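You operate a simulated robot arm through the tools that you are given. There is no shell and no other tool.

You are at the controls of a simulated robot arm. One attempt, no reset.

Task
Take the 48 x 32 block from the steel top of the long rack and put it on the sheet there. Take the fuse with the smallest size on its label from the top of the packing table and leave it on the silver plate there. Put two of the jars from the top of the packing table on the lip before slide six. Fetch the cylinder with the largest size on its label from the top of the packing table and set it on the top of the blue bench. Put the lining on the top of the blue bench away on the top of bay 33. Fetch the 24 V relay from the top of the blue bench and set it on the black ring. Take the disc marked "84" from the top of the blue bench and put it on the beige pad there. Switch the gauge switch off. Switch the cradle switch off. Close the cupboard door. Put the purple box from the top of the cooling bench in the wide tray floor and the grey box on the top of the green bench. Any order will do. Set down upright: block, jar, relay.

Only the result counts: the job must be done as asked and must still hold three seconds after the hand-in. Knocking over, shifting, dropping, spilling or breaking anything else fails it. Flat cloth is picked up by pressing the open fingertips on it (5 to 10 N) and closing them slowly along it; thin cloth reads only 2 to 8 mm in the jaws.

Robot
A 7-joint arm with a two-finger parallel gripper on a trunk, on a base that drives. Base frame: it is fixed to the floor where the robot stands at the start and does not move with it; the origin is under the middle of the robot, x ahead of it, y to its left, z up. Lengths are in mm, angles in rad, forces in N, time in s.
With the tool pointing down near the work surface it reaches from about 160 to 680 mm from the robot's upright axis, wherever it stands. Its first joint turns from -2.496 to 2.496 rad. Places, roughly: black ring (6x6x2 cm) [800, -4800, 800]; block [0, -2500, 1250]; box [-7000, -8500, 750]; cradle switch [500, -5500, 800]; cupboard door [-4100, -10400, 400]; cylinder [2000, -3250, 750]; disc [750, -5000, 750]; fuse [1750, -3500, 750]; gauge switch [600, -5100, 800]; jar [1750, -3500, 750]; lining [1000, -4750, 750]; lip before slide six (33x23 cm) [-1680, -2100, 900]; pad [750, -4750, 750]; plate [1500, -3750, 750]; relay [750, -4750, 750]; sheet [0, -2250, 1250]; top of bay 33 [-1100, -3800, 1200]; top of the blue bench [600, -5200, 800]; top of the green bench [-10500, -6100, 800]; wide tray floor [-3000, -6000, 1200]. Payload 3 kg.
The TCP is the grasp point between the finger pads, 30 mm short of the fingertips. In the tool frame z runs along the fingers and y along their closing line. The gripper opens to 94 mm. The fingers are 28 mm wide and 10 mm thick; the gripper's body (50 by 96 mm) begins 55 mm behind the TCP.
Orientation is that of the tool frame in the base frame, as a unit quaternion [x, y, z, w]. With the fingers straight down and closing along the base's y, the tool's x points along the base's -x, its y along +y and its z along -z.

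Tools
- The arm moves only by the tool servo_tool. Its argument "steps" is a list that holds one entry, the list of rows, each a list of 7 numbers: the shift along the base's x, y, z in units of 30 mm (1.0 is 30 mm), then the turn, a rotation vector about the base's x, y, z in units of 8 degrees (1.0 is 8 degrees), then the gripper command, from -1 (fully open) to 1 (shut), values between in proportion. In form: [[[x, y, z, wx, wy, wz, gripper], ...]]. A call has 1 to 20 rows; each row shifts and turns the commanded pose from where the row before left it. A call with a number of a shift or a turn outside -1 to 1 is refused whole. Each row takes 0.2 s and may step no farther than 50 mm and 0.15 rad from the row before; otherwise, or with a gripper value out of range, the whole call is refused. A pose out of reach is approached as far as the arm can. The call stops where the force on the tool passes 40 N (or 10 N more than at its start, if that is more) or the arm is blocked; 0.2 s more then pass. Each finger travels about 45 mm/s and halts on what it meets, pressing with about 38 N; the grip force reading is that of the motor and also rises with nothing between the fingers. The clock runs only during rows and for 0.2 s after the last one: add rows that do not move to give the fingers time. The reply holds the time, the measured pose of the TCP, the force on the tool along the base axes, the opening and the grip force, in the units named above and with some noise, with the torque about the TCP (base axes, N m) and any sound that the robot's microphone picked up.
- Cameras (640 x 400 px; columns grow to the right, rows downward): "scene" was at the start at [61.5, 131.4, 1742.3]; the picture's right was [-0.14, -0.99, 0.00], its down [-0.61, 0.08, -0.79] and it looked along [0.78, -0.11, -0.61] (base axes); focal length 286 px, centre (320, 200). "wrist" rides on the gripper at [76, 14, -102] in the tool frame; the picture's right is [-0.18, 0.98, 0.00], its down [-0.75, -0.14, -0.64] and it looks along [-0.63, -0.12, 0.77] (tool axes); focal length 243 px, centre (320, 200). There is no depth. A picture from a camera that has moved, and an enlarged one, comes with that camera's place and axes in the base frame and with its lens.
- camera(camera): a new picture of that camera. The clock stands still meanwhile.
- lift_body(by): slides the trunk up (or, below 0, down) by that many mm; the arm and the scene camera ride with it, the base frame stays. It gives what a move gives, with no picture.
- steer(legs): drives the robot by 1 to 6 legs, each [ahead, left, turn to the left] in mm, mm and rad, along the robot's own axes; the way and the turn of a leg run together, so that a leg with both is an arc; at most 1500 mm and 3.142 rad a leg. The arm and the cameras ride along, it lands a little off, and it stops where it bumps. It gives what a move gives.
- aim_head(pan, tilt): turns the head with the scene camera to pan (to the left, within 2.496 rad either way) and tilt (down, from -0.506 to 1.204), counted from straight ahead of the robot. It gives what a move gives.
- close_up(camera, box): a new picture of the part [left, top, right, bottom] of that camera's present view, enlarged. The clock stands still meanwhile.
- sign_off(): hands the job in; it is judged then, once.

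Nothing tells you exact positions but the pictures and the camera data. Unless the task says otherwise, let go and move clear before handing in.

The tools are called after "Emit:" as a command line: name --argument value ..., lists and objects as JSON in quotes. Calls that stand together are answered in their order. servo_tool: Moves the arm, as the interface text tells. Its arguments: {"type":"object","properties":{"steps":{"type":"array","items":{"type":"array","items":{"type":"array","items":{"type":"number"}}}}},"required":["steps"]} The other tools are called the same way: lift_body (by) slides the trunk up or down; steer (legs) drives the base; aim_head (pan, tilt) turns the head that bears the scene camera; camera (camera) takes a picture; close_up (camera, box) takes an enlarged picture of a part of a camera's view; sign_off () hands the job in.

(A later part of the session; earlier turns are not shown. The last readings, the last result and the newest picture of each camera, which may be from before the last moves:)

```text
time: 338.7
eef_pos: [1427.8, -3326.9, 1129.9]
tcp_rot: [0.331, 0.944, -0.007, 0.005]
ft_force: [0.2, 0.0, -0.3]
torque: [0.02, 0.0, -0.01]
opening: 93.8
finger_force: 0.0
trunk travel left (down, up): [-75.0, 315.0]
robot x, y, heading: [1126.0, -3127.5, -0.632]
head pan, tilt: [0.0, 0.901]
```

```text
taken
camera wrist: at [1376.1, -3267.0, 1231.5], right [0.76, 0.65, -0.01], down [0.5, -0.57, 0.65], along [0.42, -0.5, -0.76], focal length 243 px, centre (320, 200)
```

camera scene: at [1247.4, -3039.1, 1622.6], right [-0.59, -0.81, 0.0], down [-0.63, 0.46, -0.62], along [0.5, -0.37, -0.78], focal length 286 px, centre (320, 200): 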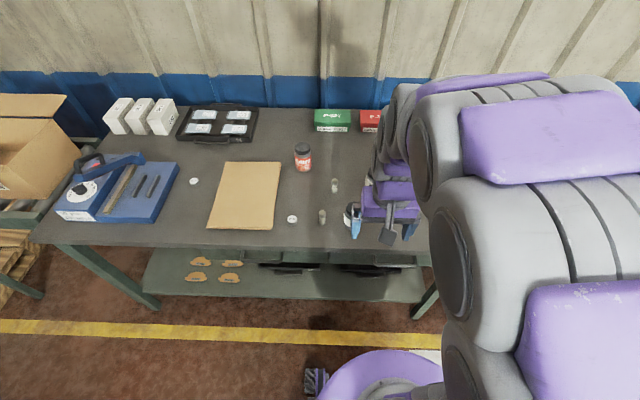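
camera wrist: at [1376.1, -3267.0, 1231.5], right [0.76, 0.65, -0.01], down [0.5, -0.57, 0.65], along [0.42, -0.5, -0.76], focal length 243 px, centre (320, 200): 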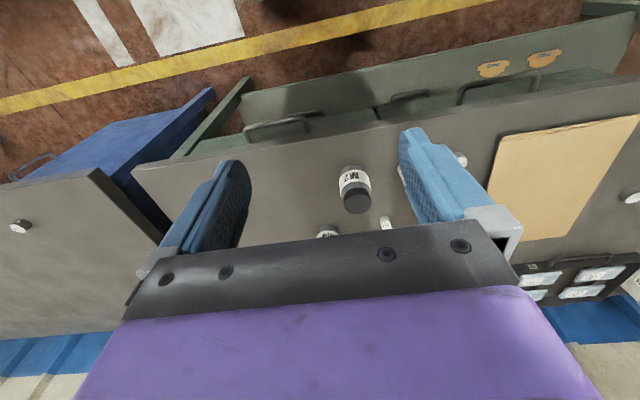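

Jar M2 is at about (1612, -3443), within reach. I'll move above it and measure.

Emit:
servo_tool --steps '[[[0.88, -0.55, -0.3, 0, 0, 0, -1], [0.88, -0.55, -0.3, 0, 0, 0, -1], [0.88, -0.55, -0.3, 0, 0, 0, -1], [0.88, -0.55, -0.3, 0, 0, 0, -1], [0.88, -0.55, -0.3, 0, 0, 0, -1], [0.88, -0.55, -0.3, 0, 0, 0, -1], [0.88, -0.55, -0.3, 0, 0, 0, -1], [0, 0, 0, 0, 0, 0, -1]]]'

Emit:
camera --camera "wrist"

Emit:
close_up --camera "scene" --box '[280, 120, 440, 240]'

```text
time: 340.5
eef_pos: [1614.2, -3442.6, 1066.0]
tcp_rot: [0.331, 0.944, -0.007, 0.005]
ft_force: [0.3, -0.5, -0.7]
torque: [0.0, 0.04, -0.02]
opening: 93.9
finger_force: 0.0
trunk travel left (down, up): [-75.0, 315.0]
robot x, y, heading: [1125.7, -3125.9, -0.629]
head pan, tilt: [0.0, 0.901]
```

```text
taken
camera wrist: at [1562.0, -3382.0, 1167.2], right [0.76, 0.65, -0.01], down [0.5, -0.57, 0.65], along [0.42, -0.5, -0.76], focal length 243 px, centre (320, 200)
```

wrist: 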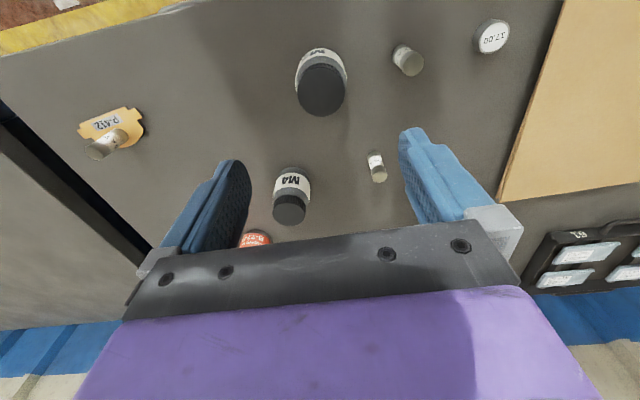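

```text
3.33 times, centred on (360, 180) of scene
camera zoom: at [1248.7, -3040.1, 1622.6], right [-0.59, -0.81, 0.0], down [-0.63, 0.46, -0.62], along [0.5, -0.37, -0.79], focal length 955 px, centre (187, 267)
```

zoom: 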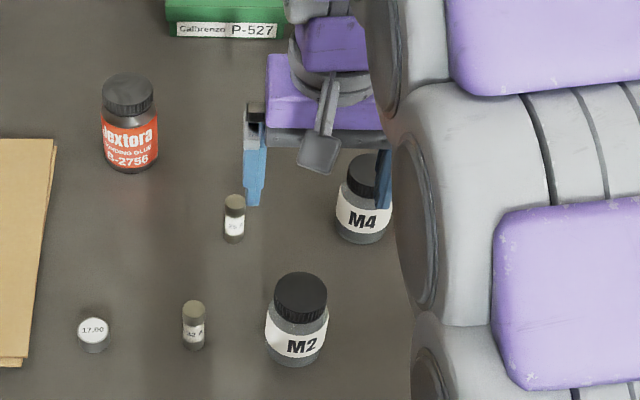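

M2 is 62 mm wide and about 84 mm tall, and centred under the gripper. I'll descend around it.

Emit:
servo_tool --steps '[[[0, 0.03, -0.97, 0, 0, 0, -1], [0, 0, -0.97, 0, 0, 0, -1], [0, 0, -0.97, 0, 0, 0, -1], [0, 0, -0.97, 0, 0, 0, -1], [0, 0, 0, 0, 0, 0, -1]]]'

Emit:
camera --camera "wrist"

```text
time: 341.7
eef_pos: [1613.1, -3440.2, 948.2]
tcp_rot: [0.331, 0.944, -0.006, 0.005]
ft_force: [1.4, -0.1, -0.2]
torque: [0.02, 0.01, 0.0]
opening: 94.2
finger_force: 0.1
trunk travel left (down, up): [-75.0, 315.0]
robot x, y, heading: [1125.2, -3124.7, -0.631]
head pan, tilt: [0.0, 0.901]
```

```text
taken
camera wrist: at [1562.9, -3379.8, 1050.4], right [0.76, 0.65, -0.01], down [0.5, -0.57, 0.65], along [0.42, -0.5, -0.76], focal length 243 px, centre (320, 200)
```

wrist: 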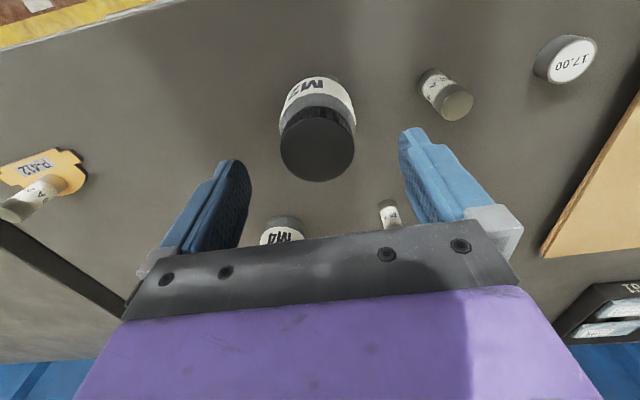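

Emit:
servo_tool --steps '[[[-0.05, 0.05, -0.9, 0, 0, 0, -1], [0, 0, -0.9, 0, 0, 0, -1], [0, 0, -0.9, 0, 0, 0, -1], [0, 0, -0.15, 0, 0, 0, -1], [0, 0, 0, 0, 0, 0, -1], [0, 0, 0, 0, 0, 0, -0.6], [0, 0, 0, 0, 0, 0, -0.2], [0, 0, 0, 0, 0, 0, 0], [0, 0, 0, 0, 0, 0, 0]]]'

Emit:
camera --camera "wrist"

```text
time: 343.7
eef_pos: [1611.8, -3438.6, 863.1]
tcp_rot: [0.331, 0.944, -0.006, 0.005]
ft_force: [0.0, 0.3, 0.5]
torque: [0.05, 0.02, 0.01]
opening: 59.1
finger_force: 37.7
trunk travel left (down, up): [-75.0, 315.0]
robot x, y, heading: [1124.1, -3126.4, -0.632]
head pan, tilt: [0.0, 0.901]
```

```text
taken
camera wrist: at [1560.5, -3379.9, 964.9], right [0.76, 0.65, -0.01], down [0.5, -0.57, 0.65], along [0.42, -0.5, -0.76], focal length 243 px, centre (320, 200)
```

wrist: 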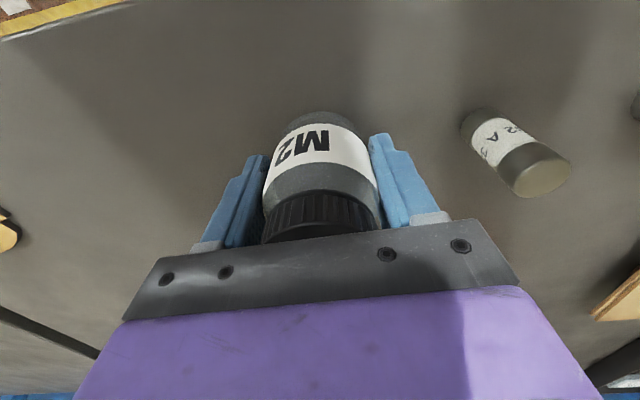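

M2 is gripped (59 mm). I'll lift and tuck it, square up, slide to the gap line, and reverse through the gap in steps.

Emit:
servo_tool --steps '[[[0, 0, 0.6, 0, 0, 0, 0.2], [0, 0, 1, 0, 0, 0, 0.2], [0, 0, 1, 0, 0, 0, 0.2], [0, 0, 1, 0, 0, 0, 0.2], [0, 0, 1, 0, 0, 0, 0.2], [0, 0, 1, 0, 0, 0, 0.2], [-0.8, 0.55, 1, 0, 0, 0, 0.2], [-0.8, 0.55, 1, 0, 0, 0, 0.2], [-0.8, 0.55, 1, 0, 0, 0, 0.2], [-0.8, 0.55, 1, 0, 0, 0, 0.2], [-0.8, 0.55, 1, 0, 0, 0, 0.2], [-0.8, 0.55, 1, 0, 0, 0, 0.2], [-0.8, 0.55, 0.5, 0, 0, 0, 0.2]]]'

Emit:
steer --legs '[[0, 0, -0.084], [0, 703, 0]]'

Emit:
aim_head --pan 2.4 --tilt 0.6

Emit:
camera --camera "scene"

```text
time: 346.5
eef_pos: [1438.0, -3325.2, 1228.3]
tcp_rot: [0.33, 0.944, -0.007, 0.006]
ft_force: [-0.2, -0.3, -1.9]
torque: [0.0, 0.02, 0.04]
opening: 58.9
finger_force: 37.8
trunk travel left (down, up): [-75.0, 315.0]
robot x, y, heading: [1127.4, -3127.7, -0.63]
head pan, tilt: [0.0, 0.901]
```

```text
time: 350.9
eef_pos: [1890.0, -2813.4, 1227.2]
tcp_rot: [0.369, 0.929, -0.007, 0.005]
ft_force: [-0.2, 0.4, -1.3]
torque: [0.03, -0.03, -0.01]
opening: 58.7
finger_force: 38.2
trunk travel left (down, up): [-75.0, 315.0]
robot x, y, heading: [1593.7, -2588.7, -0.714]
head pan, tilt: [0.0, 0.901]
```

```text
time: 353.1
eef_pos: [1891.1, -2810.7, 1228.1]
tcp_rot: [0.368, 0.93, -0.007, 0.005]
ft_force: [0.6, 0.3, -1.6]
torque: [-0.02, -0.01, -0.02]
opening: 58.7
finger_force: 37.7
trunk travel left (down, up): [-75.0, 315.0]
robot x, y, heading: [1594.0, -2587.7, -0.712]
head pan, tilt: [2.4, 0.6]
```

```text
taken
camera scene: at [1655.3, -2372.6, 1647.5], right [0.99, 0.11, 0.0], down [0.06, -0.56, -0.83], along [-0.1, 0.82, -0.56], focal length 286 px, centre (320, 200)
```

scene: 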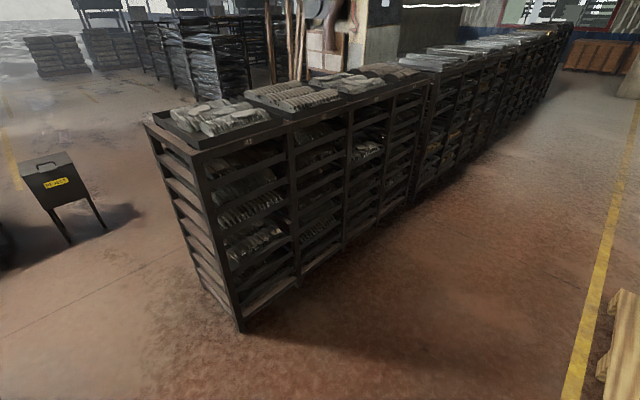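

The gap line is well centred (about 515–530 mm clear each side). I'll reverse through to the aisle.

Emit:
steer --legs '[[-1100, 0, 0], [-1060, 0, 0]]'

Emit:
aim_head --pan -2.4 --tilt 0.5

Emit:
camera --camera "scene"

```text
time: 363.8
eef_pos: [260.4, -1389.6, 1227.9]
tcp_rot: [0.372, 0.928, -0.007, 0.005]
ft_force: [-0.2, -0.3, -2.0]
torque: [-0.02, -0.02, 0.0]
opening: 57.8
finger_force: 38.0
trunk travel left (down, up): [-75.0, 315.0]
robot x, y, heading: [-38.6, -1159.5, -0.716]
head pan, tilt: [2.4, 0.6]
```

```text
time: 367.6
eef_pos: [259.7, -1388.7, 1226.6]
tcp_rot: [0.372, 0.928, -0.007, 0.005]
ft_force: [-0.9, 0.3, -2.7]
torque: [0.02, 0.03, 0.0]
opening: 57.8
finger_force: 37.4
trunk travel left (down, up): [-75.0, 315.0]
robot x, y, heading: [-34.4, -1160.2, -0.718]
head pan, tilt: [-2.4, 0.499]
```

```text
taken
camera scene: at [-53.8, -1037.8, 1656.7], right [-0.02, 1.0, 0.0], down [0.48, 0.01, -0.88], along [-0.88, -0.02, -0.48], focal length 286 px, centre (320, 200)
```

scene: 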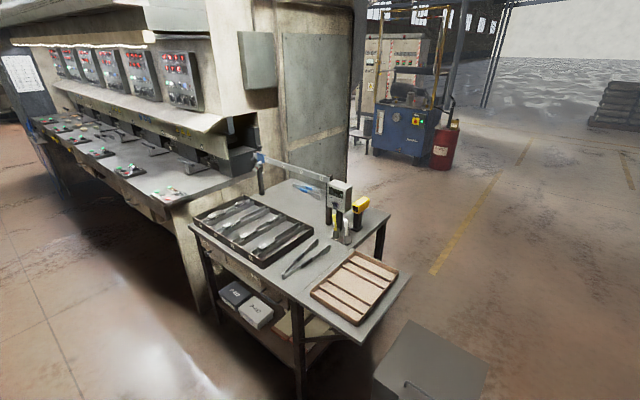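

The slide bench runs along the aisle and slide six is the nearest slide. I'll turn to face the bench side and slide along the aisle to it.

Emit:
steer --legs '[[0, 0, -3.14], [0, 1400, 0]]'

Emit:
aim_head --pan 0.4 --tilt 0.6

Emit:
camera --camera "scene"

```text
time: 381.9
eef_pos: [-1262.5, -1933.0, 1227.9]
tcp_rot: [0.919, -0.393, -0.005, -0.006]
ft_force: [0.8, 0.2, -1.7]
torque: [-0.02, -0.05, 0.0]
opening: 57.0
finger_force: 38.1
trunk travel left (down, up): [-75.0, 315.0]
robot x, y, heading: [-975.4, -2173.7, 2.381]
head pan, tilt: [-2.4, 0.499]
```

```text
time: 384.3
eef_pos: [-1263.9, -1935.5, 1226.9]
tcp_rot: [0.919, -0.394, -0.005, -0.007]
ft_force: [0.2, 0.0, -1.7]
torque: [0.01, 0.02, -0.01]
opening: 56.9
finger_force: 37.3
trunk travel left (down, up): [-75.0, 315.0]
robot x, y, heading: [-976.7, -2178.9, 2.375]
head pan, tilt: [0.4, 0.6]
```

```text
taken
camera scene: at [-1136.1, -2262.7, 1647.3], right [0.36, 0.93, 0.0], down [0.53, -0.2, -0.82], along [-0.77, 0.3, -0.57], focal length 286 px, centre (320, 200)
```

scene: 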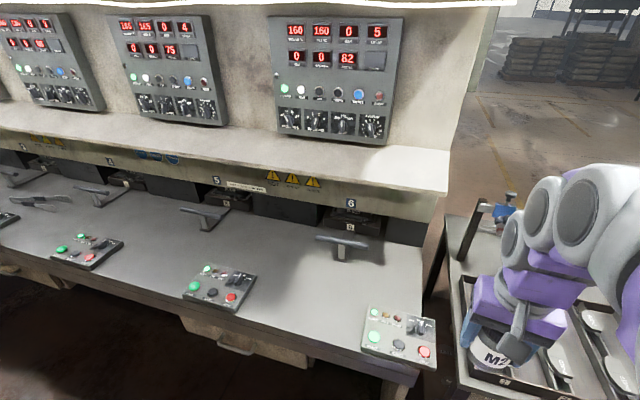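

Slide six is marked "6"; the lip is the free surface before its handle, between the button panels, around (-1685, -2098). I'll square up and slide 400 mm left so that it's straight ahead.

Emit:
steer --legs '[[0, 0, 0.05], [0, 400, 0]]'

Emit:
aim_head --pan 0.3 --tilt 0.8

Emit:
camera --camera "scene"

Emit:
camera --camera "wrist"

```text
time: 387.2
eef_pos: [-1538.6, -2252.0, 1227.3]
tcp_rot: [0.929, -0.37, -0.006, -0.005]
ft_force: [0.1, 0.0, -2.7]
torque: [0.01, 0.02, -0.01]
opening: 57.1
finger_force: 37.7
trunk travel left (down, up): [-75.0, 315.0]
robot x, y, heading: [-1242.7, -2477.5, 2.424]
head pan, tilt: [0.4, 0.6]
```

```text
time: 388.0
eef_pos: [-1540.0, -2254.2, 1227.8]
tcp_rot: [0.929, -0.37, -0.006, -0.006]
ft_force: [0.4, 0.8, -1.4]
torque: [0.03, 0.02, -0.02]
opening: 57.3
finger_force: 38.0
trunk travel left (down, up): [-75.0, 315.0]
robot x, y, heading: [-1244.0, -2477.3, 2.428]
head pan, tilt: [0.3, 0.799]
```

```text
taken
camera scene: at [-1387.2, -2570.9, 1630.5], right [0.4, 0.91, 0.0], down [0.66, -0.29, -0.7], along [-0.64, 0.28, -0.72], focal length 286 px, centre (320, 200)
```

scene: 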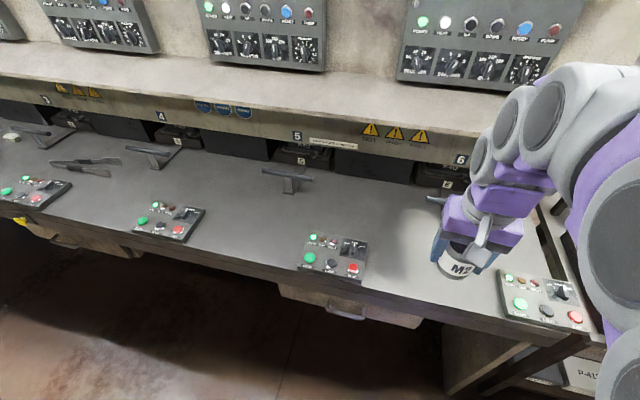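

```text
taken
camera wrist: at [-1492.5, -2317.7, 1329.0], right [-0.81, -0.59, 0.0], down [-0.45, 0.61, 0.65], along [-0.38, 0.53, -0.76], focal length 243 px, centre (320, 200)
```

wrist: 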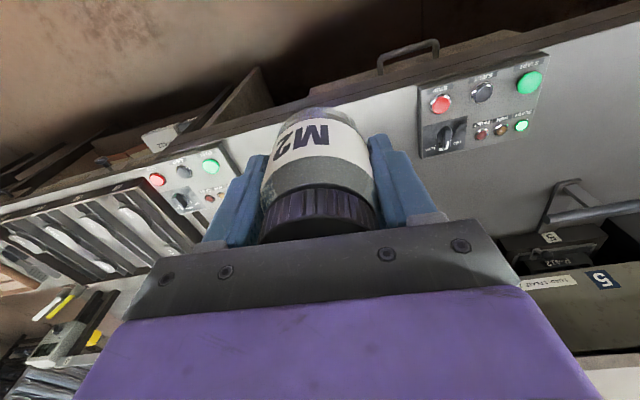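

The bench surface is at about z 912. I'll carry jar M2 to (-1721, -2140), lower partway and check.

Emit:
servo_tool --steps '[[[-0.755, 0.475, -0.3, 0, 0, 0, 0.2], [-0.755, 0.475, -0.6, 0, 0, 0, 0.2], [-0.755, 0.475, -0.8, 0, 0, 0, 0.2], [-0.755, 0.475, -0.9, 0, 0, 0, 0.2], [-0.755, 0.475, -0.9, 0, 0, 0, 0.2], [-0.755, 0.475, -0.9, 0, 0, 0, 0.2], [-0.755, 0.475, -0.9, 0, 0, 0, 0.2], [-0.755, 0.475, -0.9, 0, 0, 0, 0.2], [0, 0, 0, 0, 0, 0, 0.2]]]'

Emit:
camera --camera "wrist"

Emit:
camera --camera "scene"

```text
time: 390.0
eef_pos: [-1719.9, -2139.6, 1043.2]
tcp_rot: [0.929, -0.37, -0.005, -0.006]
ft_force: [0.3, 0.1, -3.2]
torque: [0.04, -0.01, 0.01]
opening: 57.2
finger_force: 38.3
trunk travel left (down, up): [-75.0, 315.0]
robot x, y, heading: [-1241.9, -2482.1, 2.426]
head pan, tilt: [0.3, 0.799]
```

```text
taken
camera wrist: at [-1673.7, -2204.2, 1143.5], right [-0.81, -0.59, 0.0], down [-0.45, 0.61, 0.65], along [-0.38, 0.53, -0.76], focal length 243 px, centre (320, 200)
```

wrist: 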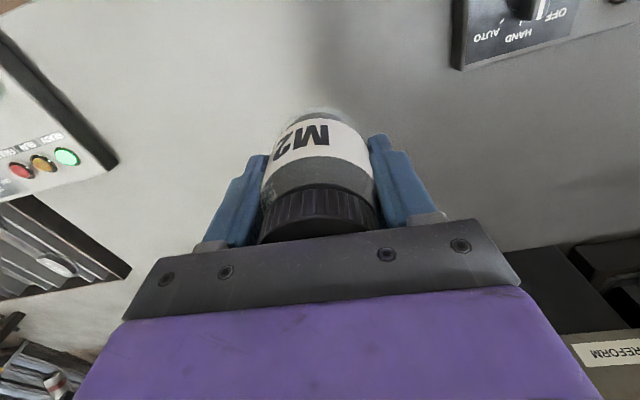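

```text
taken
camera scene: at [-1388.6, -2569.9, 1630.4], right [0.4, 0.91, 0.0], down [0.66, -0.29, -0.7], along [-0.64, 0.28, -0.72], focal length 286 px, centre (320, 200)
```

scene: 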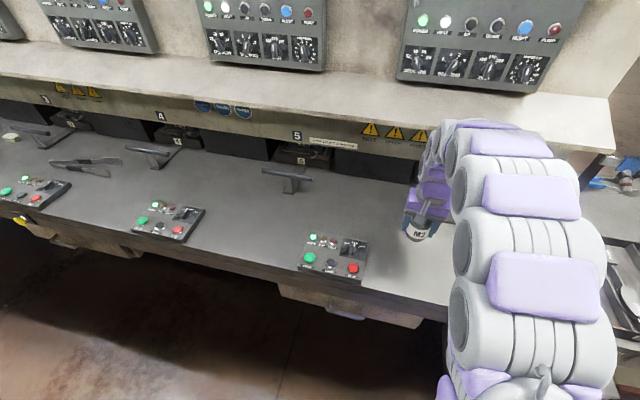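

Clear surface below, in front of slide six. I'll lower the jar to contact.

Emit:
servo_tool --steps '[[[0, 0, -0.8, 0, 0, 0, 0.2], [0, 0, -0.8, 0, 0, 0, 0.2], [0, 0, -0.6, 0, 0, 0, 0.2], [0, 0, -0.2, 0, 0, 0, 0.2], [0, 0, 0, 0, 0, 0, 0.2]]]'

Emit:
servo_tool --steps '[[[0, 0, -0.12, 0, 0, 0, 0.2], [0, 0, -0.12, 0, 0, 0, 0.2], [0, 0, 0, 0, 0, 0, 0.2]]]'

Emit:
servo_tool --steps '[[[0, 0, -0.1, 0, 0, 0, 0.2], [0, 0, -0.1, 0, 0, 0, 0.2], [0, 0, 0, 0, 0, 0, 0.2]]]'

```text
time: 391.2
eef_pos: [-1720.8, -2139.8, 969.7]
tcp_rot: [0.929, -0.37, -0.004, -0.006]
ft_force: [-0.4, 0.2, -1.5]
torque: [0.0, -0.02, -0.02]
opening: 57.4
finger_force: 38.0
trunk travel left (down, up): [-75.0, 315.0]
robot x, y, heading: [-1244.0, -2478.2, 2.423]
head pan, tilt: [0.3, 0.799]
```

```text
time: 392.0
eef_pos: [-1719.2, -2140.0, 962.6]
tcp_rot: [0.929, -0.371, -0.005, -0.006]
ft_force: [0.5, -0.2, -2.4]
torque: [0.03, -0.02, -0.02]
opening: 57.2
finger_force: 38.5
trunk travel left (down, up): [-75.0, 315.0]
robot x, y, heading: [-1239.8, -2480.4, 2.42]
head pan, tilt: [0.3, 0.799]
```

```text
time: 392.8
eef_pos: [-1718.7, -2140.1, 956.6]
tcp_rot: [0.929, -0.37, -0.005, -0.006]
ft_force: [-0.3, 0.0, -1.8]
torque: [-0.01, -0.01, 0.01]
opening: 57.3
finger_force: 37.6
trunk travel left (down, up): [-75.0, 315.0]
robot x, y, heading: [-1244.8, -2481.4, 2.425]
head pan, tilt: [0.3, 0.799]
```

Emit:
servo_tool --steps '[[[0, 0, -0.1, 0, 0, 0, 0.2], [0, 0, -0.1, 0, 0, 0, 0.2], [0, 0, 0, 0, 0, 0, 0.2]]]'

Emit:
servo_tool --steps '[[[0, 0, -0.1, 0, 0, 0, 0.2], [0, 0, -0.1, 0, 0, 0, 0.2], [0, 0, 0, 0, 0, 0, 0.2]]]'

Emit:
servo_tool --steps '[[[0, 0, -0.1, 0, 0, 0, 0.2], [0, 0, -0.1, 0, 0, 0, 0.2], [0, 0, 0, 0, 0, 0, 0.2]]]'

```text
time: 393.6
eef_pos: [-1720.1, -2140.2, 950.4]
tcp_rot: [0.929, -0.369, -0.006, -0.007]
ft_force: [0.1, 0.3, -1.2]
torque: [-0.02, 0.01, -0.01]
opening: 57.3
finger_force: 37.9
trunk travel left (down, up): [-75.0, 315.0]
robot x, y, heading: [-1243.0, -2481.4, 2.427]
head pan, tilt: [0.3, 0.799]
```

```text
time: 394.4
eef_pos: [-1719.5, -2141.1, 944.6]
tcp_rot: [0.929, -0.37, -0.005, -0.006]
ft_force: [-0.2, 0.2, -2.7]
torque: [0.02, -0.04, 0.01]
opening: 57.2
finger_force: 38.2
trunk travel left (down, up): [-75.0, 315.0]
robot x, y, heading: [-1240.8, -2479.2, 2.425]
head pan, tilt: [0.3, 0.799]
```

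```text
time: 395.2
eef_pos: [-1720.1, -2140.6, 940.9]
tcp_rot: [0.929, -0.369, -0.008, -0.006]
ft_force: [-8.2, 5.4, 28.3]
torque: [-0.16, 0.35, -0.03]
opening: 57.5
finger_force: 38.0
trunk travel left (down, up): [-75.0, 315.0]
robot x, y, heading: [-1243.9, -2481.6, 2.426]
head pan, tilt: [0.3, 0.799]
```

Contact at TCP≈942, so the lip is at z≈900. I'll ease off, open and rise.

Emit:
servo_tool --steps '[[[0, 0, 0.06, 0, 0, 0, 0.2], [0, 0, 0, 0, 0, 0, -0.2], [0, 0, 0, 0, 0, 0, -0.5], [0, 0, 0, 0, 0, 0, -0.9], [0, 0, 0, 0, 0, 0, -0.9], [0, 0, 0, 0, 0, 0, -0.9]]]'

Emit:
servo_tool --steps '[[[0, 0, 0.6, 0, 0, 0, -1], [0, 0, 1, 0, 0, 0, -1], [0, 0, 1, 0, 0, 0, -1], [0, 0, 1, 0, 0, 0, -1], [0, 0, 1, 0, 0, 0, -1], [0, 0, 1, 0, 0, 0, -1], [0.7, -0.55, 1, 0, 0, 0, -1], [0.7, -0.55, 1, 0, 0, 0, -1], [0.7, -0.55, 1, 0, 0, 0, -1], [0.7, -0.55, 1, 0, 0, 0, -1], [0.7, -0.55, 0, 0, 0, 0, -1], [0.7, -0.55, 0, 0, 0, 0, -1], [0.7, -0.55, 0, 0, 0, 0, -1]]]'

Emit:
camera --camera "scene"

Emit:
camera --camera "wrist"

```text
time: 396.6
eef_pos: [-1717.7, -2140.2, 939.4]
tcp_rot: [0.929, -0.37, -0.004, -0.006]
ft_force: [0.5, -0.2, -0.3]
torque: [0.0, 0.02, 0.05]
opening: 89.7
finger_force: 0.1
trunk travel left (down, up): [-75.0, 315.0]
robot x, y, heading: [-1243.1, -2477.9, 2.426]
head pan, tilt: [0.3, 0.799]
```

```text
time: 399.4
eef_pos: [-1572.3, -2256.4, 1228.1]
tcp_rot: [0.929, -0.37, -0.005, -0.006]
ft_force: [0.3, -0.6, -0.1]
torque: [-0.03, 0.01, 0.0]
opening: 93.7
finger_force: 0.0
trunk travel left (down, up): [-75.0, 315.0]
robot x, y, heading: [-1240.6, -2477.3, 2.43]
head pan, tilt: [0.3, 0.799]
```

```text
taken
camera scene: at [-1386.0, -2571.4, 1630.5], right [0.4, 0.91, 0.0], down [0.66, -0.29, -0.7], along [-0.64, 0.28, -0.72], focal length 286 px, centre (320, 200)
```

scene: 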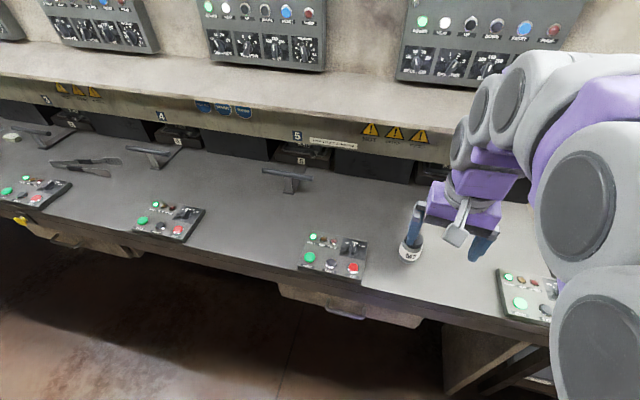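

```text
taken
camera wrist: at [-1524.6, -2320.9, 1328.8], right [-0.81, -0.59, 0.0], down [-0.45, 0.61, 0.65], along [-0.38, 0.53, -0.76], focal length 243 px, centre (320, 200)
```

wrist: 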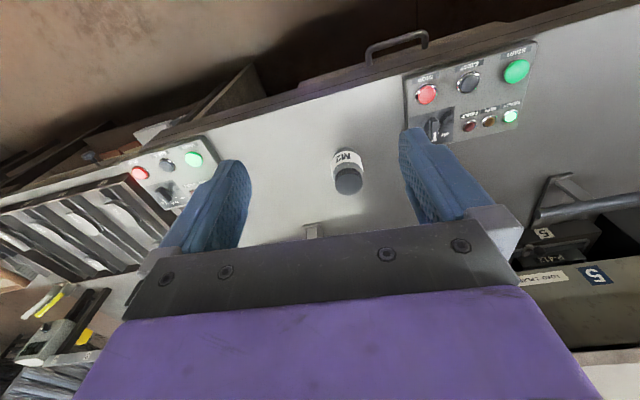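

M2 stands upright on the lip before slide six. Now back for M4: along the aisle, through the gap in reverse, turn round, and up to the packing table.

Emit:
steer --legs '[[0, -900, 0], [0, -865, 0]]'

Emit:
aim_head --pan 2.4 --tilt 0.6

Emit:
camera --camera "scene"

```text
time: 408.3
eef_pos: [-400.7, -923.7, 1227.8]
tcp_rot: [0.929, -0.37, -0.005, -0.007]
ft_force: [-0.1, 0.4, 0.3]
torque: [-0.01, -0.03, -0.01]
opening: 94.1
finger_force: 0.1
trunk travel left (down, up): [-75.0, 315.0]
robot x, y, heading: [-72.9, -1148.6, 2.419]
head pan, tilt: [0.3, 0.799]
```

```text
time: 410.3
eef_pos: [-399.6, -921.8, 1228.3]
tcp_rot: [0.929, -0.37, -0.006, -0.005]
ft_force: [0.2, 0.6, -0.3]
torque: [0.03, 0.02, -0.01]
opening: 94.0
finger_force: 0.0
trunk travel left (down, up): [-75.0, 315.0]
robot x, y, heading: [-73.3, -1148.7, 2.42]
head pan, tilt: [2.4, 0.6]
```

```text
taken
camera scene: at [-132.6, -1358.1, 1647.5], right [-0.99, -0.11, 0.0], down [-0.06, 0.56, -0.83], along [0.09, -0.82, -0.56], focal length 286 px, centre (320, 200)
```

scene: 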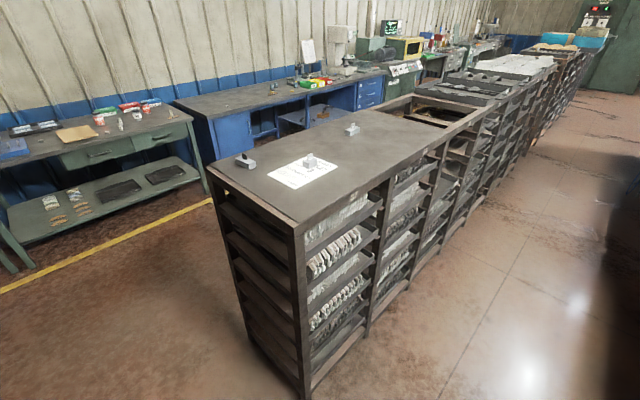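

Emit:
steer --legs '[[-950, 0, 0], [-940, 0, 0], [0, 0, 3.13], [0, -690, 0]]'

Emit:
aim_head --pan 0.2 --tilt 0.8

Emit:
camera --camera "scene"

```text
time: 430.7
eef_pos: [1268.1, -3130.4, 1227.2]
tcp_rot: [0.345, 0.938, -0.006, 0.006]
ft_force: [-0.1, -0.4, 0.0]
torque: [0.0, -0.01, 0.0]
opening: 93.9
finger_force: 0.0
trunk travel left (down, up): [-75.0, 315.0]
robot x, y, heading: [926.4, -2924.6, -0.663]
head pan, tilt: [2.4, 0.6]
```

```text
time: 432.7
eef_pos: [1266.3, -3136.5, 1226.9]
tcp_rot: [0.345, 0.938, -0.004, 0.006]
ft_force: [0.7, -0.5, 0.7]
torque: [0.0, 0.01, 0.01]
opening: 93.8
finger_force: 0.2
trunk travel left (down, up): [-75.0, 315.0]
robot x, y, heading: [928.2, -2927.6, -0.659]
head pan, tilt: [0.201, 0.799]
```

```text
taken
camera scene: at [1067.9, -2833.0, 1630.5], right [-0.45, -0.89, 0.0], down [-0.64, 0.32, -0.7], along [0.62, -0.31, -0.72], focal length 286 px, centre (320, 200)
```

scene: 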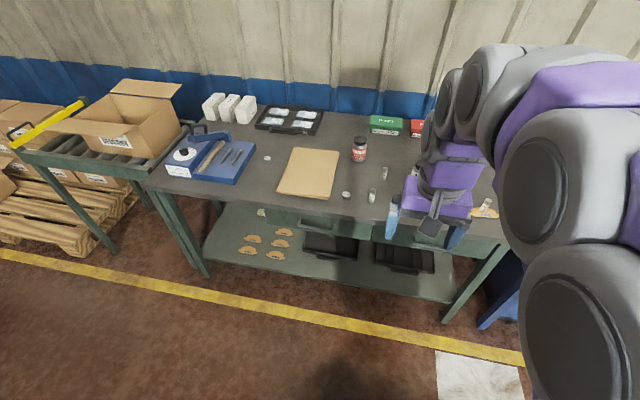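

Emit:
steer --legs '[[400, -40, 0]]'

Emit:
camera --camera "wrist"

```text
time: 435.2
eef_pos: [1555.2, -3417.2, 1227.4]
tcp_rot: [0.348, 0.937, -0.005, 0.006]
ft_force: [0.9, -0.5, 0.2]
torque: [0.0, 0.03, -0.05]
opening: 93.9
finger_force: 0.0
trunk travel left (down, up): [-75.0, 315.0]
robot x, y, heading: [1221.2, -3205.6, -0.669]
head pan, tilt: [0.201, 0.799]
```

```text
taken
camera wrist: at [1506.8, -3355.2, 1328.8], right [0.78, 0.63, 0.0], down [0.47, -0.59, 0.65], along [0.41, -0.51, -0.76], focal length 243 px, centre (320, 200)
```

wrist: 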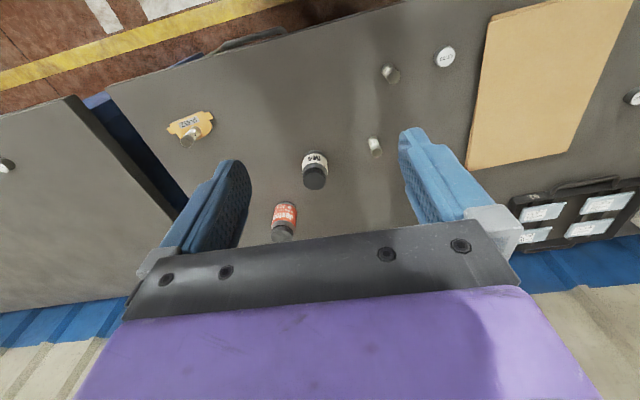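

Emit:
servo_tool --steps '[[[0.65, -0.89, -0.6, 0, 0, 0, -1], [0.65, -0.89, -0.6, 0, 0, 0, -1], [0.65, -0.89, -0.8, 0, 0, 0, -1], [0.65, -0.89, -0.8, 0, 0, 0, -1], [0.65, -0.89, -0.8, 0, 0, 0, -1], [0.65, -0.89, -0.8, 0, 0, 0, -1], [0.65, -0.89, -0.8, 0, 0, 0, -1], [0, 0, 0, 0, 0, 0, -1]]]'

Emit:
camera --camera "wrist"

```text
time: 437.1
eef_pos: [1693.0, -3603.5, 1074.1]
tcp_rot: [0.348, 0.937, -0.005, 0.006]
ft_force: [-0.6, 0.2, -0.6]
torque: [0.02, -0.03, -0.02]
opening: 94.3
finger_force: 0.1
trunk travel left (down, up): [-75.0, 315.0]
robot x, y, heading: [1219.4, -3207.2, -0.671]
head pan, tilt: [0.201, 0.799]
```

```text
taken
camera wrist: at [1643.1, -3542.3, 1175.1], right [0.78, 0.63, 0.0], down [0.47, -0.59, 0.65], along [0.41, -0.51, -0.76], focal length 243 px, centre (320, 200)
```

wrist: 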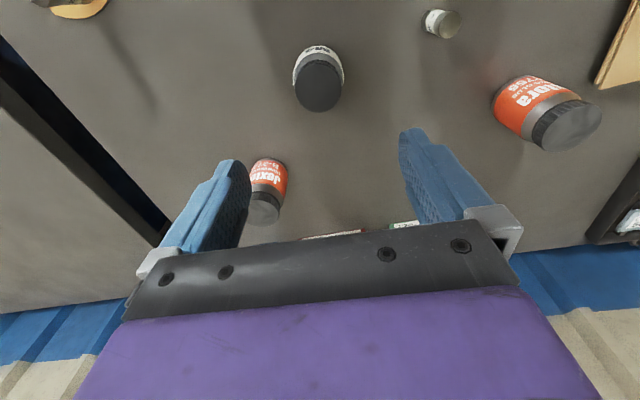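

Emit:
servo_tool --steps '[[[-0.12, 0.11, -0.95, 0, 0, 0, -1], [0, 0, -0.95, 0, 0, 0, -1], [0, 0, -0.95, 0, 0, 0, -1], [0, 0, -0.95, 0, 0, 0, -1], [0, 0, 0, 0, 0, 0, -1]]]'

Emit:
camera --camera "wrist"

```text
time: 438.2
eef_pos: [1688.3, -3600.9, 957.4]
tcp_rot: [0.348, 0.938, -0.004, 0.006]
ft_force: [0.2, 1.2, 0.0]
torque: [0.03, -0.02, -0.02]
opening: 93.9
finger_force: 0.1
trunk travel left (down, up): [-75.0, 315.0]
robot x, y, heading: [1218.9, -3209.5, -0.672]
head pan, tilt: [0.201, 0.799]
```

```text
taken
camera wrist: at [1639.2, -3539.1, 1059.0], right [0.78, 0.63, 0.0], down [0.47, -0.59, 0.65], along [0.41, -0.51, -0.76], focal length 243 px, centre (320, 200)
```

wrist: 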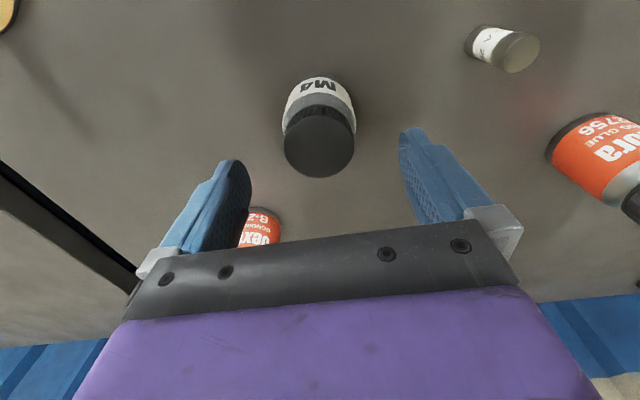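

Emit:
servo_tool --steps '[[[-0.03, 0.03, -0.9, 0, 0, 0, -1], [0, 0, -0.9, 0, 0, 0, -1], [0, 0, -0.9, 0, 0, 0, -1], [0, 0, -0.43, 0, 0, 0, -1], [0, 0, 0, 0, 0, 0, -1], [0, 0, 0, 0, 0, 0, -0.6], [0, 0, 0, 0, 0, 0, -0.2], [0, 0, 0, 0, 0, 0, 0], [0, 0, 0, 0, 0, 0, 0.2], [0, 0, 0, 0, 0, 0, 0.2]]]'

Emit:
servo_tool --steps '[[[0, 0, 0.6, 0, 0, 0, 0.2], [0, 0, 1, 0, 0, 0, 0.2], [0, 0, 1, 0, 0, 0, 0.2], [0, 0, 1, 0, 0, 0, 0.2], [0, 0, 1, 0, 0, 0, 0.2], [0, 0, 1, 0, 0, 0, 0.2], [-0.8, 0.65, 1, 0, 0, 0, 0.2], [-0.8, 0.65, 1, 0, 0, 0, 0.2], [-0.8, 0.65, 1, 0, 0, 0, 0.2], [-0.8, 0.65, 1, 0, 0, 0, 0.2], [-0.8, 0.65, 1, 0, 0, 0, 0.2], [-0.8, 0.65, 1, 0, 0, 0, 0.2], [-0.8, 0.65, 0.5, 0, 0, 0, 0.2], [-0.8, 0.65, 0, 0, 0, 0, 0.2]]]'

Emit:
camera --camera "wrist"

```text
time: 440.4
eef_pos: [1687.6, -3599.1, 863.9]
tcp_rot: [0.348, 0.938, -0.003, 0.005]
ft_force: [0.3, -0.4, 0.4]
torque: [0.01, -0.02, 0.01]
opening: 60.2
finger_force: 37.7
trunk travel left (down, up): [-75.0, 315.0]
robot x, y, heading: [1219.6, -3207.7, -0.671]
head pan, tilt: [0.201, 0.799]
```

```text
time: 443.4
eef_pos: [1491.1, -3441.3, 1230.1]
tcp_rot: [0.348, 0.938, -0.004, 0.006]
ft_force: [-0.4, 0.3, -2.1]
torque: [-0.05, 0.0, -0.01]
opening: 60.3
finger_force: 38.0
trunk travel left (down, up): [-75.0, 315.0]
robot x, y, heading: [1215.9, -3208.9, -0.673]
head pan, tilt: [0.201, 0.799]
```

```text
taken
camera wrist: at [1442.0, -3379.6, 1330.8], right [0.78, 0.63, 0.0], down [0.47, -0.59, 0.65], along [0.41, -0.51, -0.76], focal length 243 px, centre (320, 200)
```

wrist: 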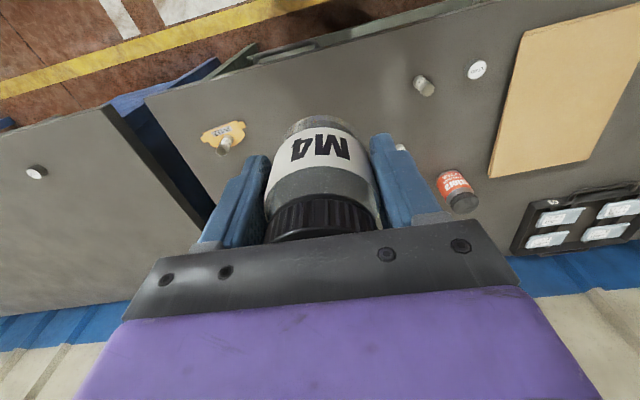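

M4 is held. I'll repeat the drive: slide to the gap line and reverse through it.

Emit:
steer --legs '[[-100, 0, -0.042], [0, 706, 0]]'

```text
time: 448.0
eef_pos: [1857.5, -2862.5, 1228.7]
tcp_rot: [0.366, 0.931, -0.003, 0.007]
ft_force: [0.3, -0.6, -1.1]
torque: [-0.02, -0.01, 0.01]
opening: 60.1
finger_force: 38.2
trunk travel left (down, up): [-75.0, 315.0]
robot x, y, heading: [1594.2, -2611.9, -0.709]
head pan, tilt: [0.201, 0.799]
```

Emit:
steer --legs '[[-1100, 0, 0], [-1080, 0, 0]]'

Emit:
steer --legs '[[0, 0, -3.14], [0, 1400, 0]]'

```text
time: 458.8
eef_pos: [186.0, -1478.9, 1228.4]
tcp_rot: [0.352, 0.936, -0.004, 0.005]
ft_force: [0.2, 0.1, -2.3]
torque: [0.01, 0.01, -0.01]
opening: 59.5
finger_force: 38.0
trunk travel left (down, up): [-75.0, 315.0]
robot x, y, heading: [-86.4, -1242.0, -0.678]
head pan, tilt: [0.201, 0.799]
```

```text
time: 473.1
eef_pos: [-1264.4, -2012.7, 1228.9]
tcp_rot: [0.927, -0.374, -0.006, -0.004]
ft_force: [-0.3, 0.0, -1.4]
torque: [-0.02, 0.0, 0.0]
opening: 59.0
finger_force: 37.5
trunk travel left (down, up): [-75.0, 315.0]
robot x, y, heading: [-1005.2, -2266.7, 2.416]
head pan, tilt: [0.201, 0.799]
```

Emit:
steer --legs '[[30, 244, 0.01]]'

Emit:
aim_head --pan 0.3 --tilt 0.8

Emit:
camera --camera "wrist"

Emit:
camera --camera "scene"

```text
time: 474.9
eef_pos: [-1435.2, -2162.9, 1228.6]
tcp_rot: [0.928, -0.373, -0.007, 0.001]
ft_force: [0.4, -0.2, -1.0]
torque: [-0.01, 0.0, -0.03]
opening: 59.0
finger_force: 37.8
trunk travel left (down, up): [-75.0, 315.0]
robot x, y, heading: [-1180.0, -2417.0, 2.423]
head pan, tilt: [0.201, 0.799]
```

```text
time: 475.6
eef_pos: [-1438.9, -2167.9, 1229.6]
tcp_rot: [0.928, -0.372, -0.006, -0.002]
ft_force: [0.3, 0.5, -1.7]
torque: [-0.02, -0.03, -0.02]
opening: 59.2
finger_force: 37.6
trunk travel left (down, up): [-75.0, 315.0]
robot x, y, heading: [-1180.4, -2418.1, 2.426]
head pan, tilt: [0.3, 0.799]
```

```text
taken
camera wrist: at [-1392.2, -2231.9, 1330.7], right [-0.81, -0.58, 0.0], down [-0.44, 0.62, 0.65], along [-0.38, 0.53, -0.76], focal length 243 px, centre (320, 200)
```

wrist: 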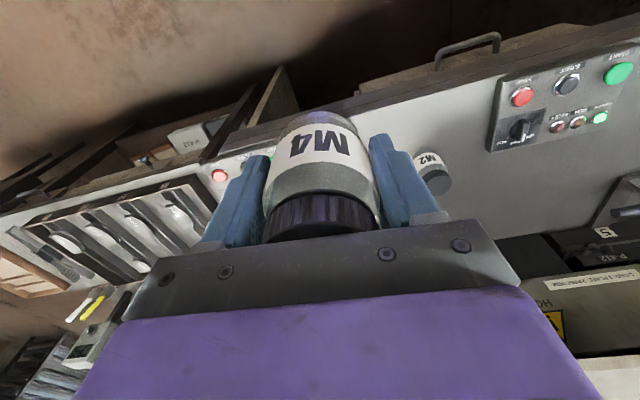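

```text
taken
camera scene: at [-1325.4, -2511.2, 1630.3], right [0.41, 0.91, 0.0], down [0.66, -0.29, -0.7], along [-0.64, 0.28, -0.72], focal length 286 px, centre (320, 200)
```

scene: 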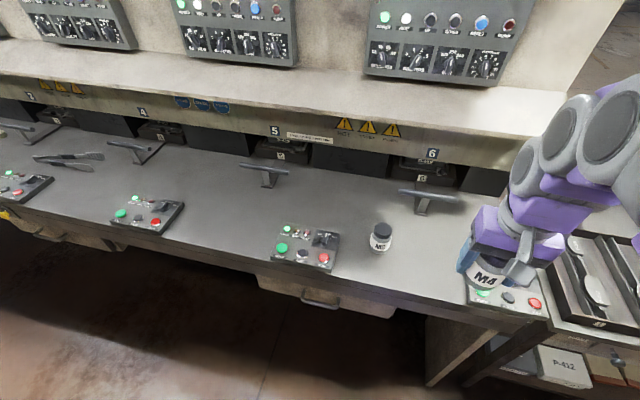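

M2 stands well. I'll bring M4 to (-1636, -2041), about 130 mm to the right of M2, straight before slide six.

Emit:
servo_tool --steps '[[[-0.82, 0.53, -0.3, 0, 0, 0, 0.2], [-0.82, 0.53, -0.6, 0, 0, 0, 0.2], [-0.82, 0.53, -0.8, 0, 0, 0, 0.2], [-0.82, 0.53, -0.9, 0, 0, 0, 0.2], [-0.82, 0.53, -0.9, 0, 0, 0, 0.2], [-0.82, 0.53, -0.9, 0, 0, 0, 0.2], [-0.82, 0.53, -0.9, 0, 0, 0, 0.2], [-0.82, 0.53, -0.9, 0, 0, 0, 0.2], [0, 0, 0, 0, 0, 0, 0.2]]]'

Emit:
camera --camera "wrist"

Emit:
camera --camera "scene"

```text
time: 477.6
eef_pos: [-1640.0, -2041.3, 1041.1]
tcp_rot: [0.928, -0.372, -0.007, -0.002]
ft_force: [0.5, 0.2, -1.7]
torque: [-0.06, -0.04, 0.03]
opening: 58.9
finger_force: 37.9
trunk travel left (down, up): [-75.0, 315.0]
robot x, y, heading: [-1183.9, -2420.4, 2.424]
head pan, tilt: [0.3, 0.799]
```

```text
taken
camera wrist: at [-1593.5, -2105.8, 1142.4], right [-0.81, -0.58, 0.0], down [-0.44, 0.62, 0.65], along [-0.38, 0.53, -0.76], focal length 243 px, centre (320, 200)
```

wrist: 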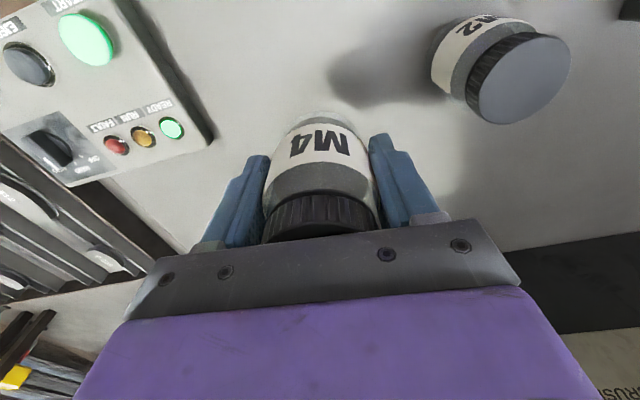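

```text
taken
camera scene: at [-1326.0, -2509.0, 1630.5], right [0.41, 0.91, 0.0], down [0.66, -0.29, -0.7], along [-0.64, 0.28, -0.72], focal length 286 px, centre (320, 200)
```

scene: 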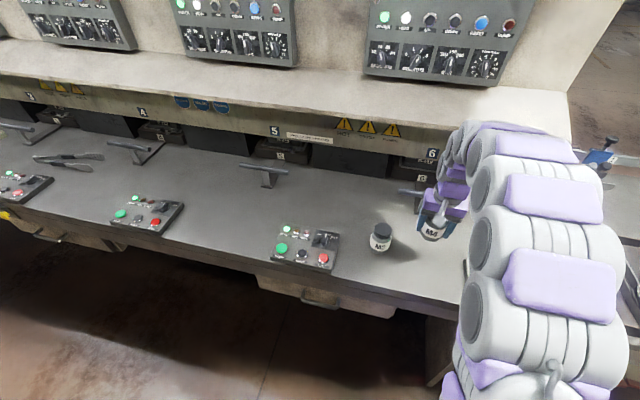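

Clear on both sides. I'll lower M4 to contact at about TCP 943.

Emit:
servo_tool --steps '[[[0, 0, -0.8, 0, 0, 0, 0.2], [0, 0, -0.8, 0, 0, 0, 0.2], [0, 0, -0.8, 0, 0, 0, 0.2], [0, 0, -0.5, 0, 0, 0, 0.2], [0, 0, 0, 0, 0, 0, 0.2]]]'

Emit:
servo_tool --steps '[[[0, 0, -0.1, 0, 0, 0, 0.2], [0, 0, -0.1, 0, 0, 0, 0.2], [0, 0, 0, 0, 0, 0, 0.2]]]'

Emit:
servo_tool --steps '[[[0, 0, -0.1, 0, 0, 0, 0.2], [0, 0, 0, 0, 0, 0, 0.2]]]'

```text
time: 478.8
eef_pos: [-1637.7, -2043.6, 955.2]
tcp_rot: [0.928, -0.371, -0.006, -0.002]
ft_force: [0.1, -0.1, -2.1]
torque: [0.02, -0.03, 0.02]
opening: 59.0
finger_force: 38.2
trunk travel left (down, up): [-75.0, 315.0]
robot x, y, heading: [-1178.7, -2420.9, 2.424]
head pan, tilt: [0.3, 0.799]
```

```text
time: 479.6
eef_pos: [-1637.4, -2043.3, 950.1]
tcp_rot: [0.928, -0.372, -0.006, -0.002]
ft_force: [-0.1, 0.0, -2.4]
torque: [-0.05, 0.01, 0.02]
opening: 58.8
finger_force: 38.1
trunk travel left (down, up): [-75.0, 315.0]
robot x, y, heading: [-1181.0, -2421.5, 2.422]
head pan, tilt: [0.3, 0.799]
```

```text
time: 480.2
eef_pos: [-1637.4, -2043.8, 947.0]
tcp_rot: [0.928, -0.372, -0.007, -0.003]
ft_force: [-0.5, -1.2, -2.0]
torque: [0.02, 0.01, 0.03]
opening: 58.6
finger_force: 38.0
trunk travel left (down, up): [-75.0, 315.0]
robot x, y, heading: [-1184.8, -2421.2, 2.422]
head pan, tilt: [0.3, 0.799]
```

Emit:
servo_tool --steps '[[[0, 0, -0.1, 0, 0, 0, 0.2], [0, 0, 0, 0, 0, 0, 0.2]]]'

Emit:
servo_tool --steps '[[[0, 0, -0.08, 0, 0, 0, 0.2], [0, 0, 0, 0, 0, 0, 0.2]]]'

Emit:
servo_tool --steps '[[[0, 0, -0.08, 0, 0, 0, 0.2], [0, 0, 0, 0, 0, 0, 0.2]]]'

```text
time: 480.8
eef_pos: [-1637.8, -2042.8, 944.4]
tcp_rot: [0.928, -0.373, -0.006, -0.002]
ft_force: [0.5, -0.4, -2.7]
torque: [-0.01, 0.01, 0.0]
opening: 58.7
finger_force: 38.3
trunk travel left (down, up): [-75.0, 315.0]
robot x, y, heading: [-1181.6, -2418.3, 2.424]
head pan, tilt: [0.3, 0.799]
```

```text
time: 481.4
eef_pos: [-1638.6, -2042.8, 942.8]
tcp_rot: [0.928, -0.372, -0.008, -0.003]
ft_force: [-3.8, 1.2, 15.9]
torque: [-0.04, -0.03, -0.02]
opening: 58.5
finger_force: 37.9
trunk travel left (down, up): [-75.0, 315.0]
robot x, y, heading: [-1180.6, -2423.1, 2.423]
head pan, tilt: [0.3, 0.799]
```

```text
time: 482.0
eef_pos: [-1638.9, -2043.0, 940.6]
tcp_rot: [0.928, -0.373, -0.008, -0.003]
ft_force: [-6.6, 3.8, 28.7]
torque: [0.09, 0.15, 0.04]
opening: 57.4
finger_force: 38.3
trunk travel left (down, up): [-75.0, 315.0]
robot x, y, heading: [-1177.4, -2420.7, 2.42]
head pan, tilt: [0.3, 0.799]
```

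Emit:
servo_tool --steps '[[[0, 0, 0.07, 0, 0, 0, 0.2], [0, 0, 0, 0, 0, 0, -0.2], [0, 0, 0, 0, 0, 0, -0.5], [0, 0, 0, 0, 0, 0, -0.9], [0, 0, 0, 0, 0, 0, -0.9], [0, 0, 0, 0, 0, 0, -0.9]]]'

Emit:
servo_tool --steps '[[[0, 0, 0.6, 0, 0, 0, -1], [0, 0, 1, 0, 0, 0, -1], [0, 0, 1, 0, 0, 0, -1], [0, 0, 1, 0, 0, 0, -1], [0, 0, 1, 0, 0, 0, -1], [0, 0, 1, 0, 0, 0, -1], [0.75, -0.6, 1, 0, 0, 0, -1], [0.75, -0.6, 1, 0, 0, 0, -1], [0.75, -0.6, 1, 0, 0, 0, -1], [0.75, -0.6, 1, 0, 0, 0, -1], [0.75, -0.6, 0, 0, 0, 0, -1], [0.75, -0.6, 0, 0, 0, 0, -1], [0.75, -0.6, 0, 0, 0, 0, -1], [0.75, -0.6, 0, 0, 0, 0, -1], [0.75, -0.6, 0, 0, 0, 0, -1]]]'

Emit:
camera --camera "wrist"

Emit:
close_up --camera "scene" --box '[340, 140, 500, 280]'

```text
time: 483.4
eef_pos: [-1637.4, -2043.0, 942.4]
tcp_rot: [0.928, -0.372, -0.006, -0.002]
ft_force: [0.2, -0.3, 0.2]
torque: [-0.01, -0.03, 0.02]
opening: 89.5
finger_force: 0.1
trunk travel left (down, up): [-75.0, 315.0]
robot x, y, heading: [-1182.1, -2422.1, 2.421]
head pan, tilt: [0.3, 0.799]
```

```text
time: 486.6
eef_pos: [-1433.5, -2207.1, 1231.1]
tcp_rot: [0.928, -0.372, -0.008, -0.003]
ft_force: [-0.4, -1.2, -0.2]
torque: [-0.02, 0.02, 0.01]
opening: 94.2
finger_force: 0.1
trunk travel left (down, up): [-75.0, 315.0]
robot x, y, heading: [-1185.2, -2416.1, 2.422]
head pan, tilt: [0.3, 0.799]
```

```text
taken
camera wrist: at [-1386.7, -2270.7, 1332.5], right [-0.81, -0.58, 0.0], down [-0.44, 0.62, 0.65], along [-0.38, 0.53, -0.76], focal length 243 px, centre (320, 200)
```

wrist: 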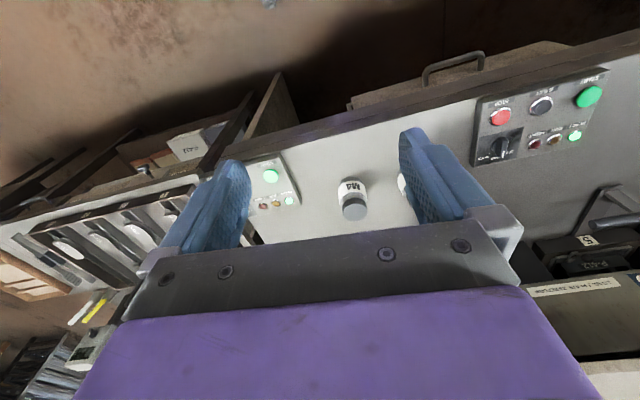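

```text
2.86 times, centred on (420, 210) of scene
camera zoom: at [-1323.4, -2511.6, 1630.5], right [0.41, 0.91, 0.0], down [0.66, -0.29, -0.7], along [-0.64, 0.28, -0.72], focal length 818 px, centre (34, 171)
```

zoom: 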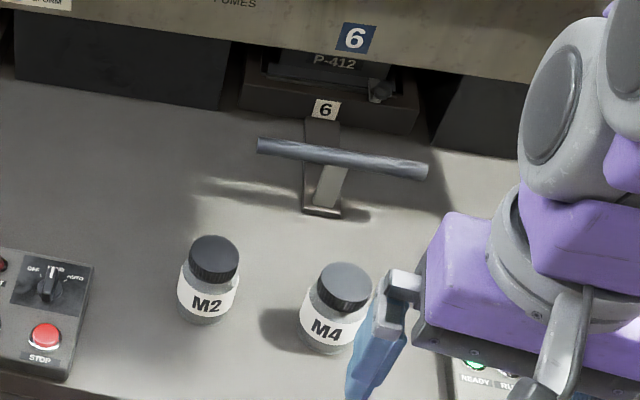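

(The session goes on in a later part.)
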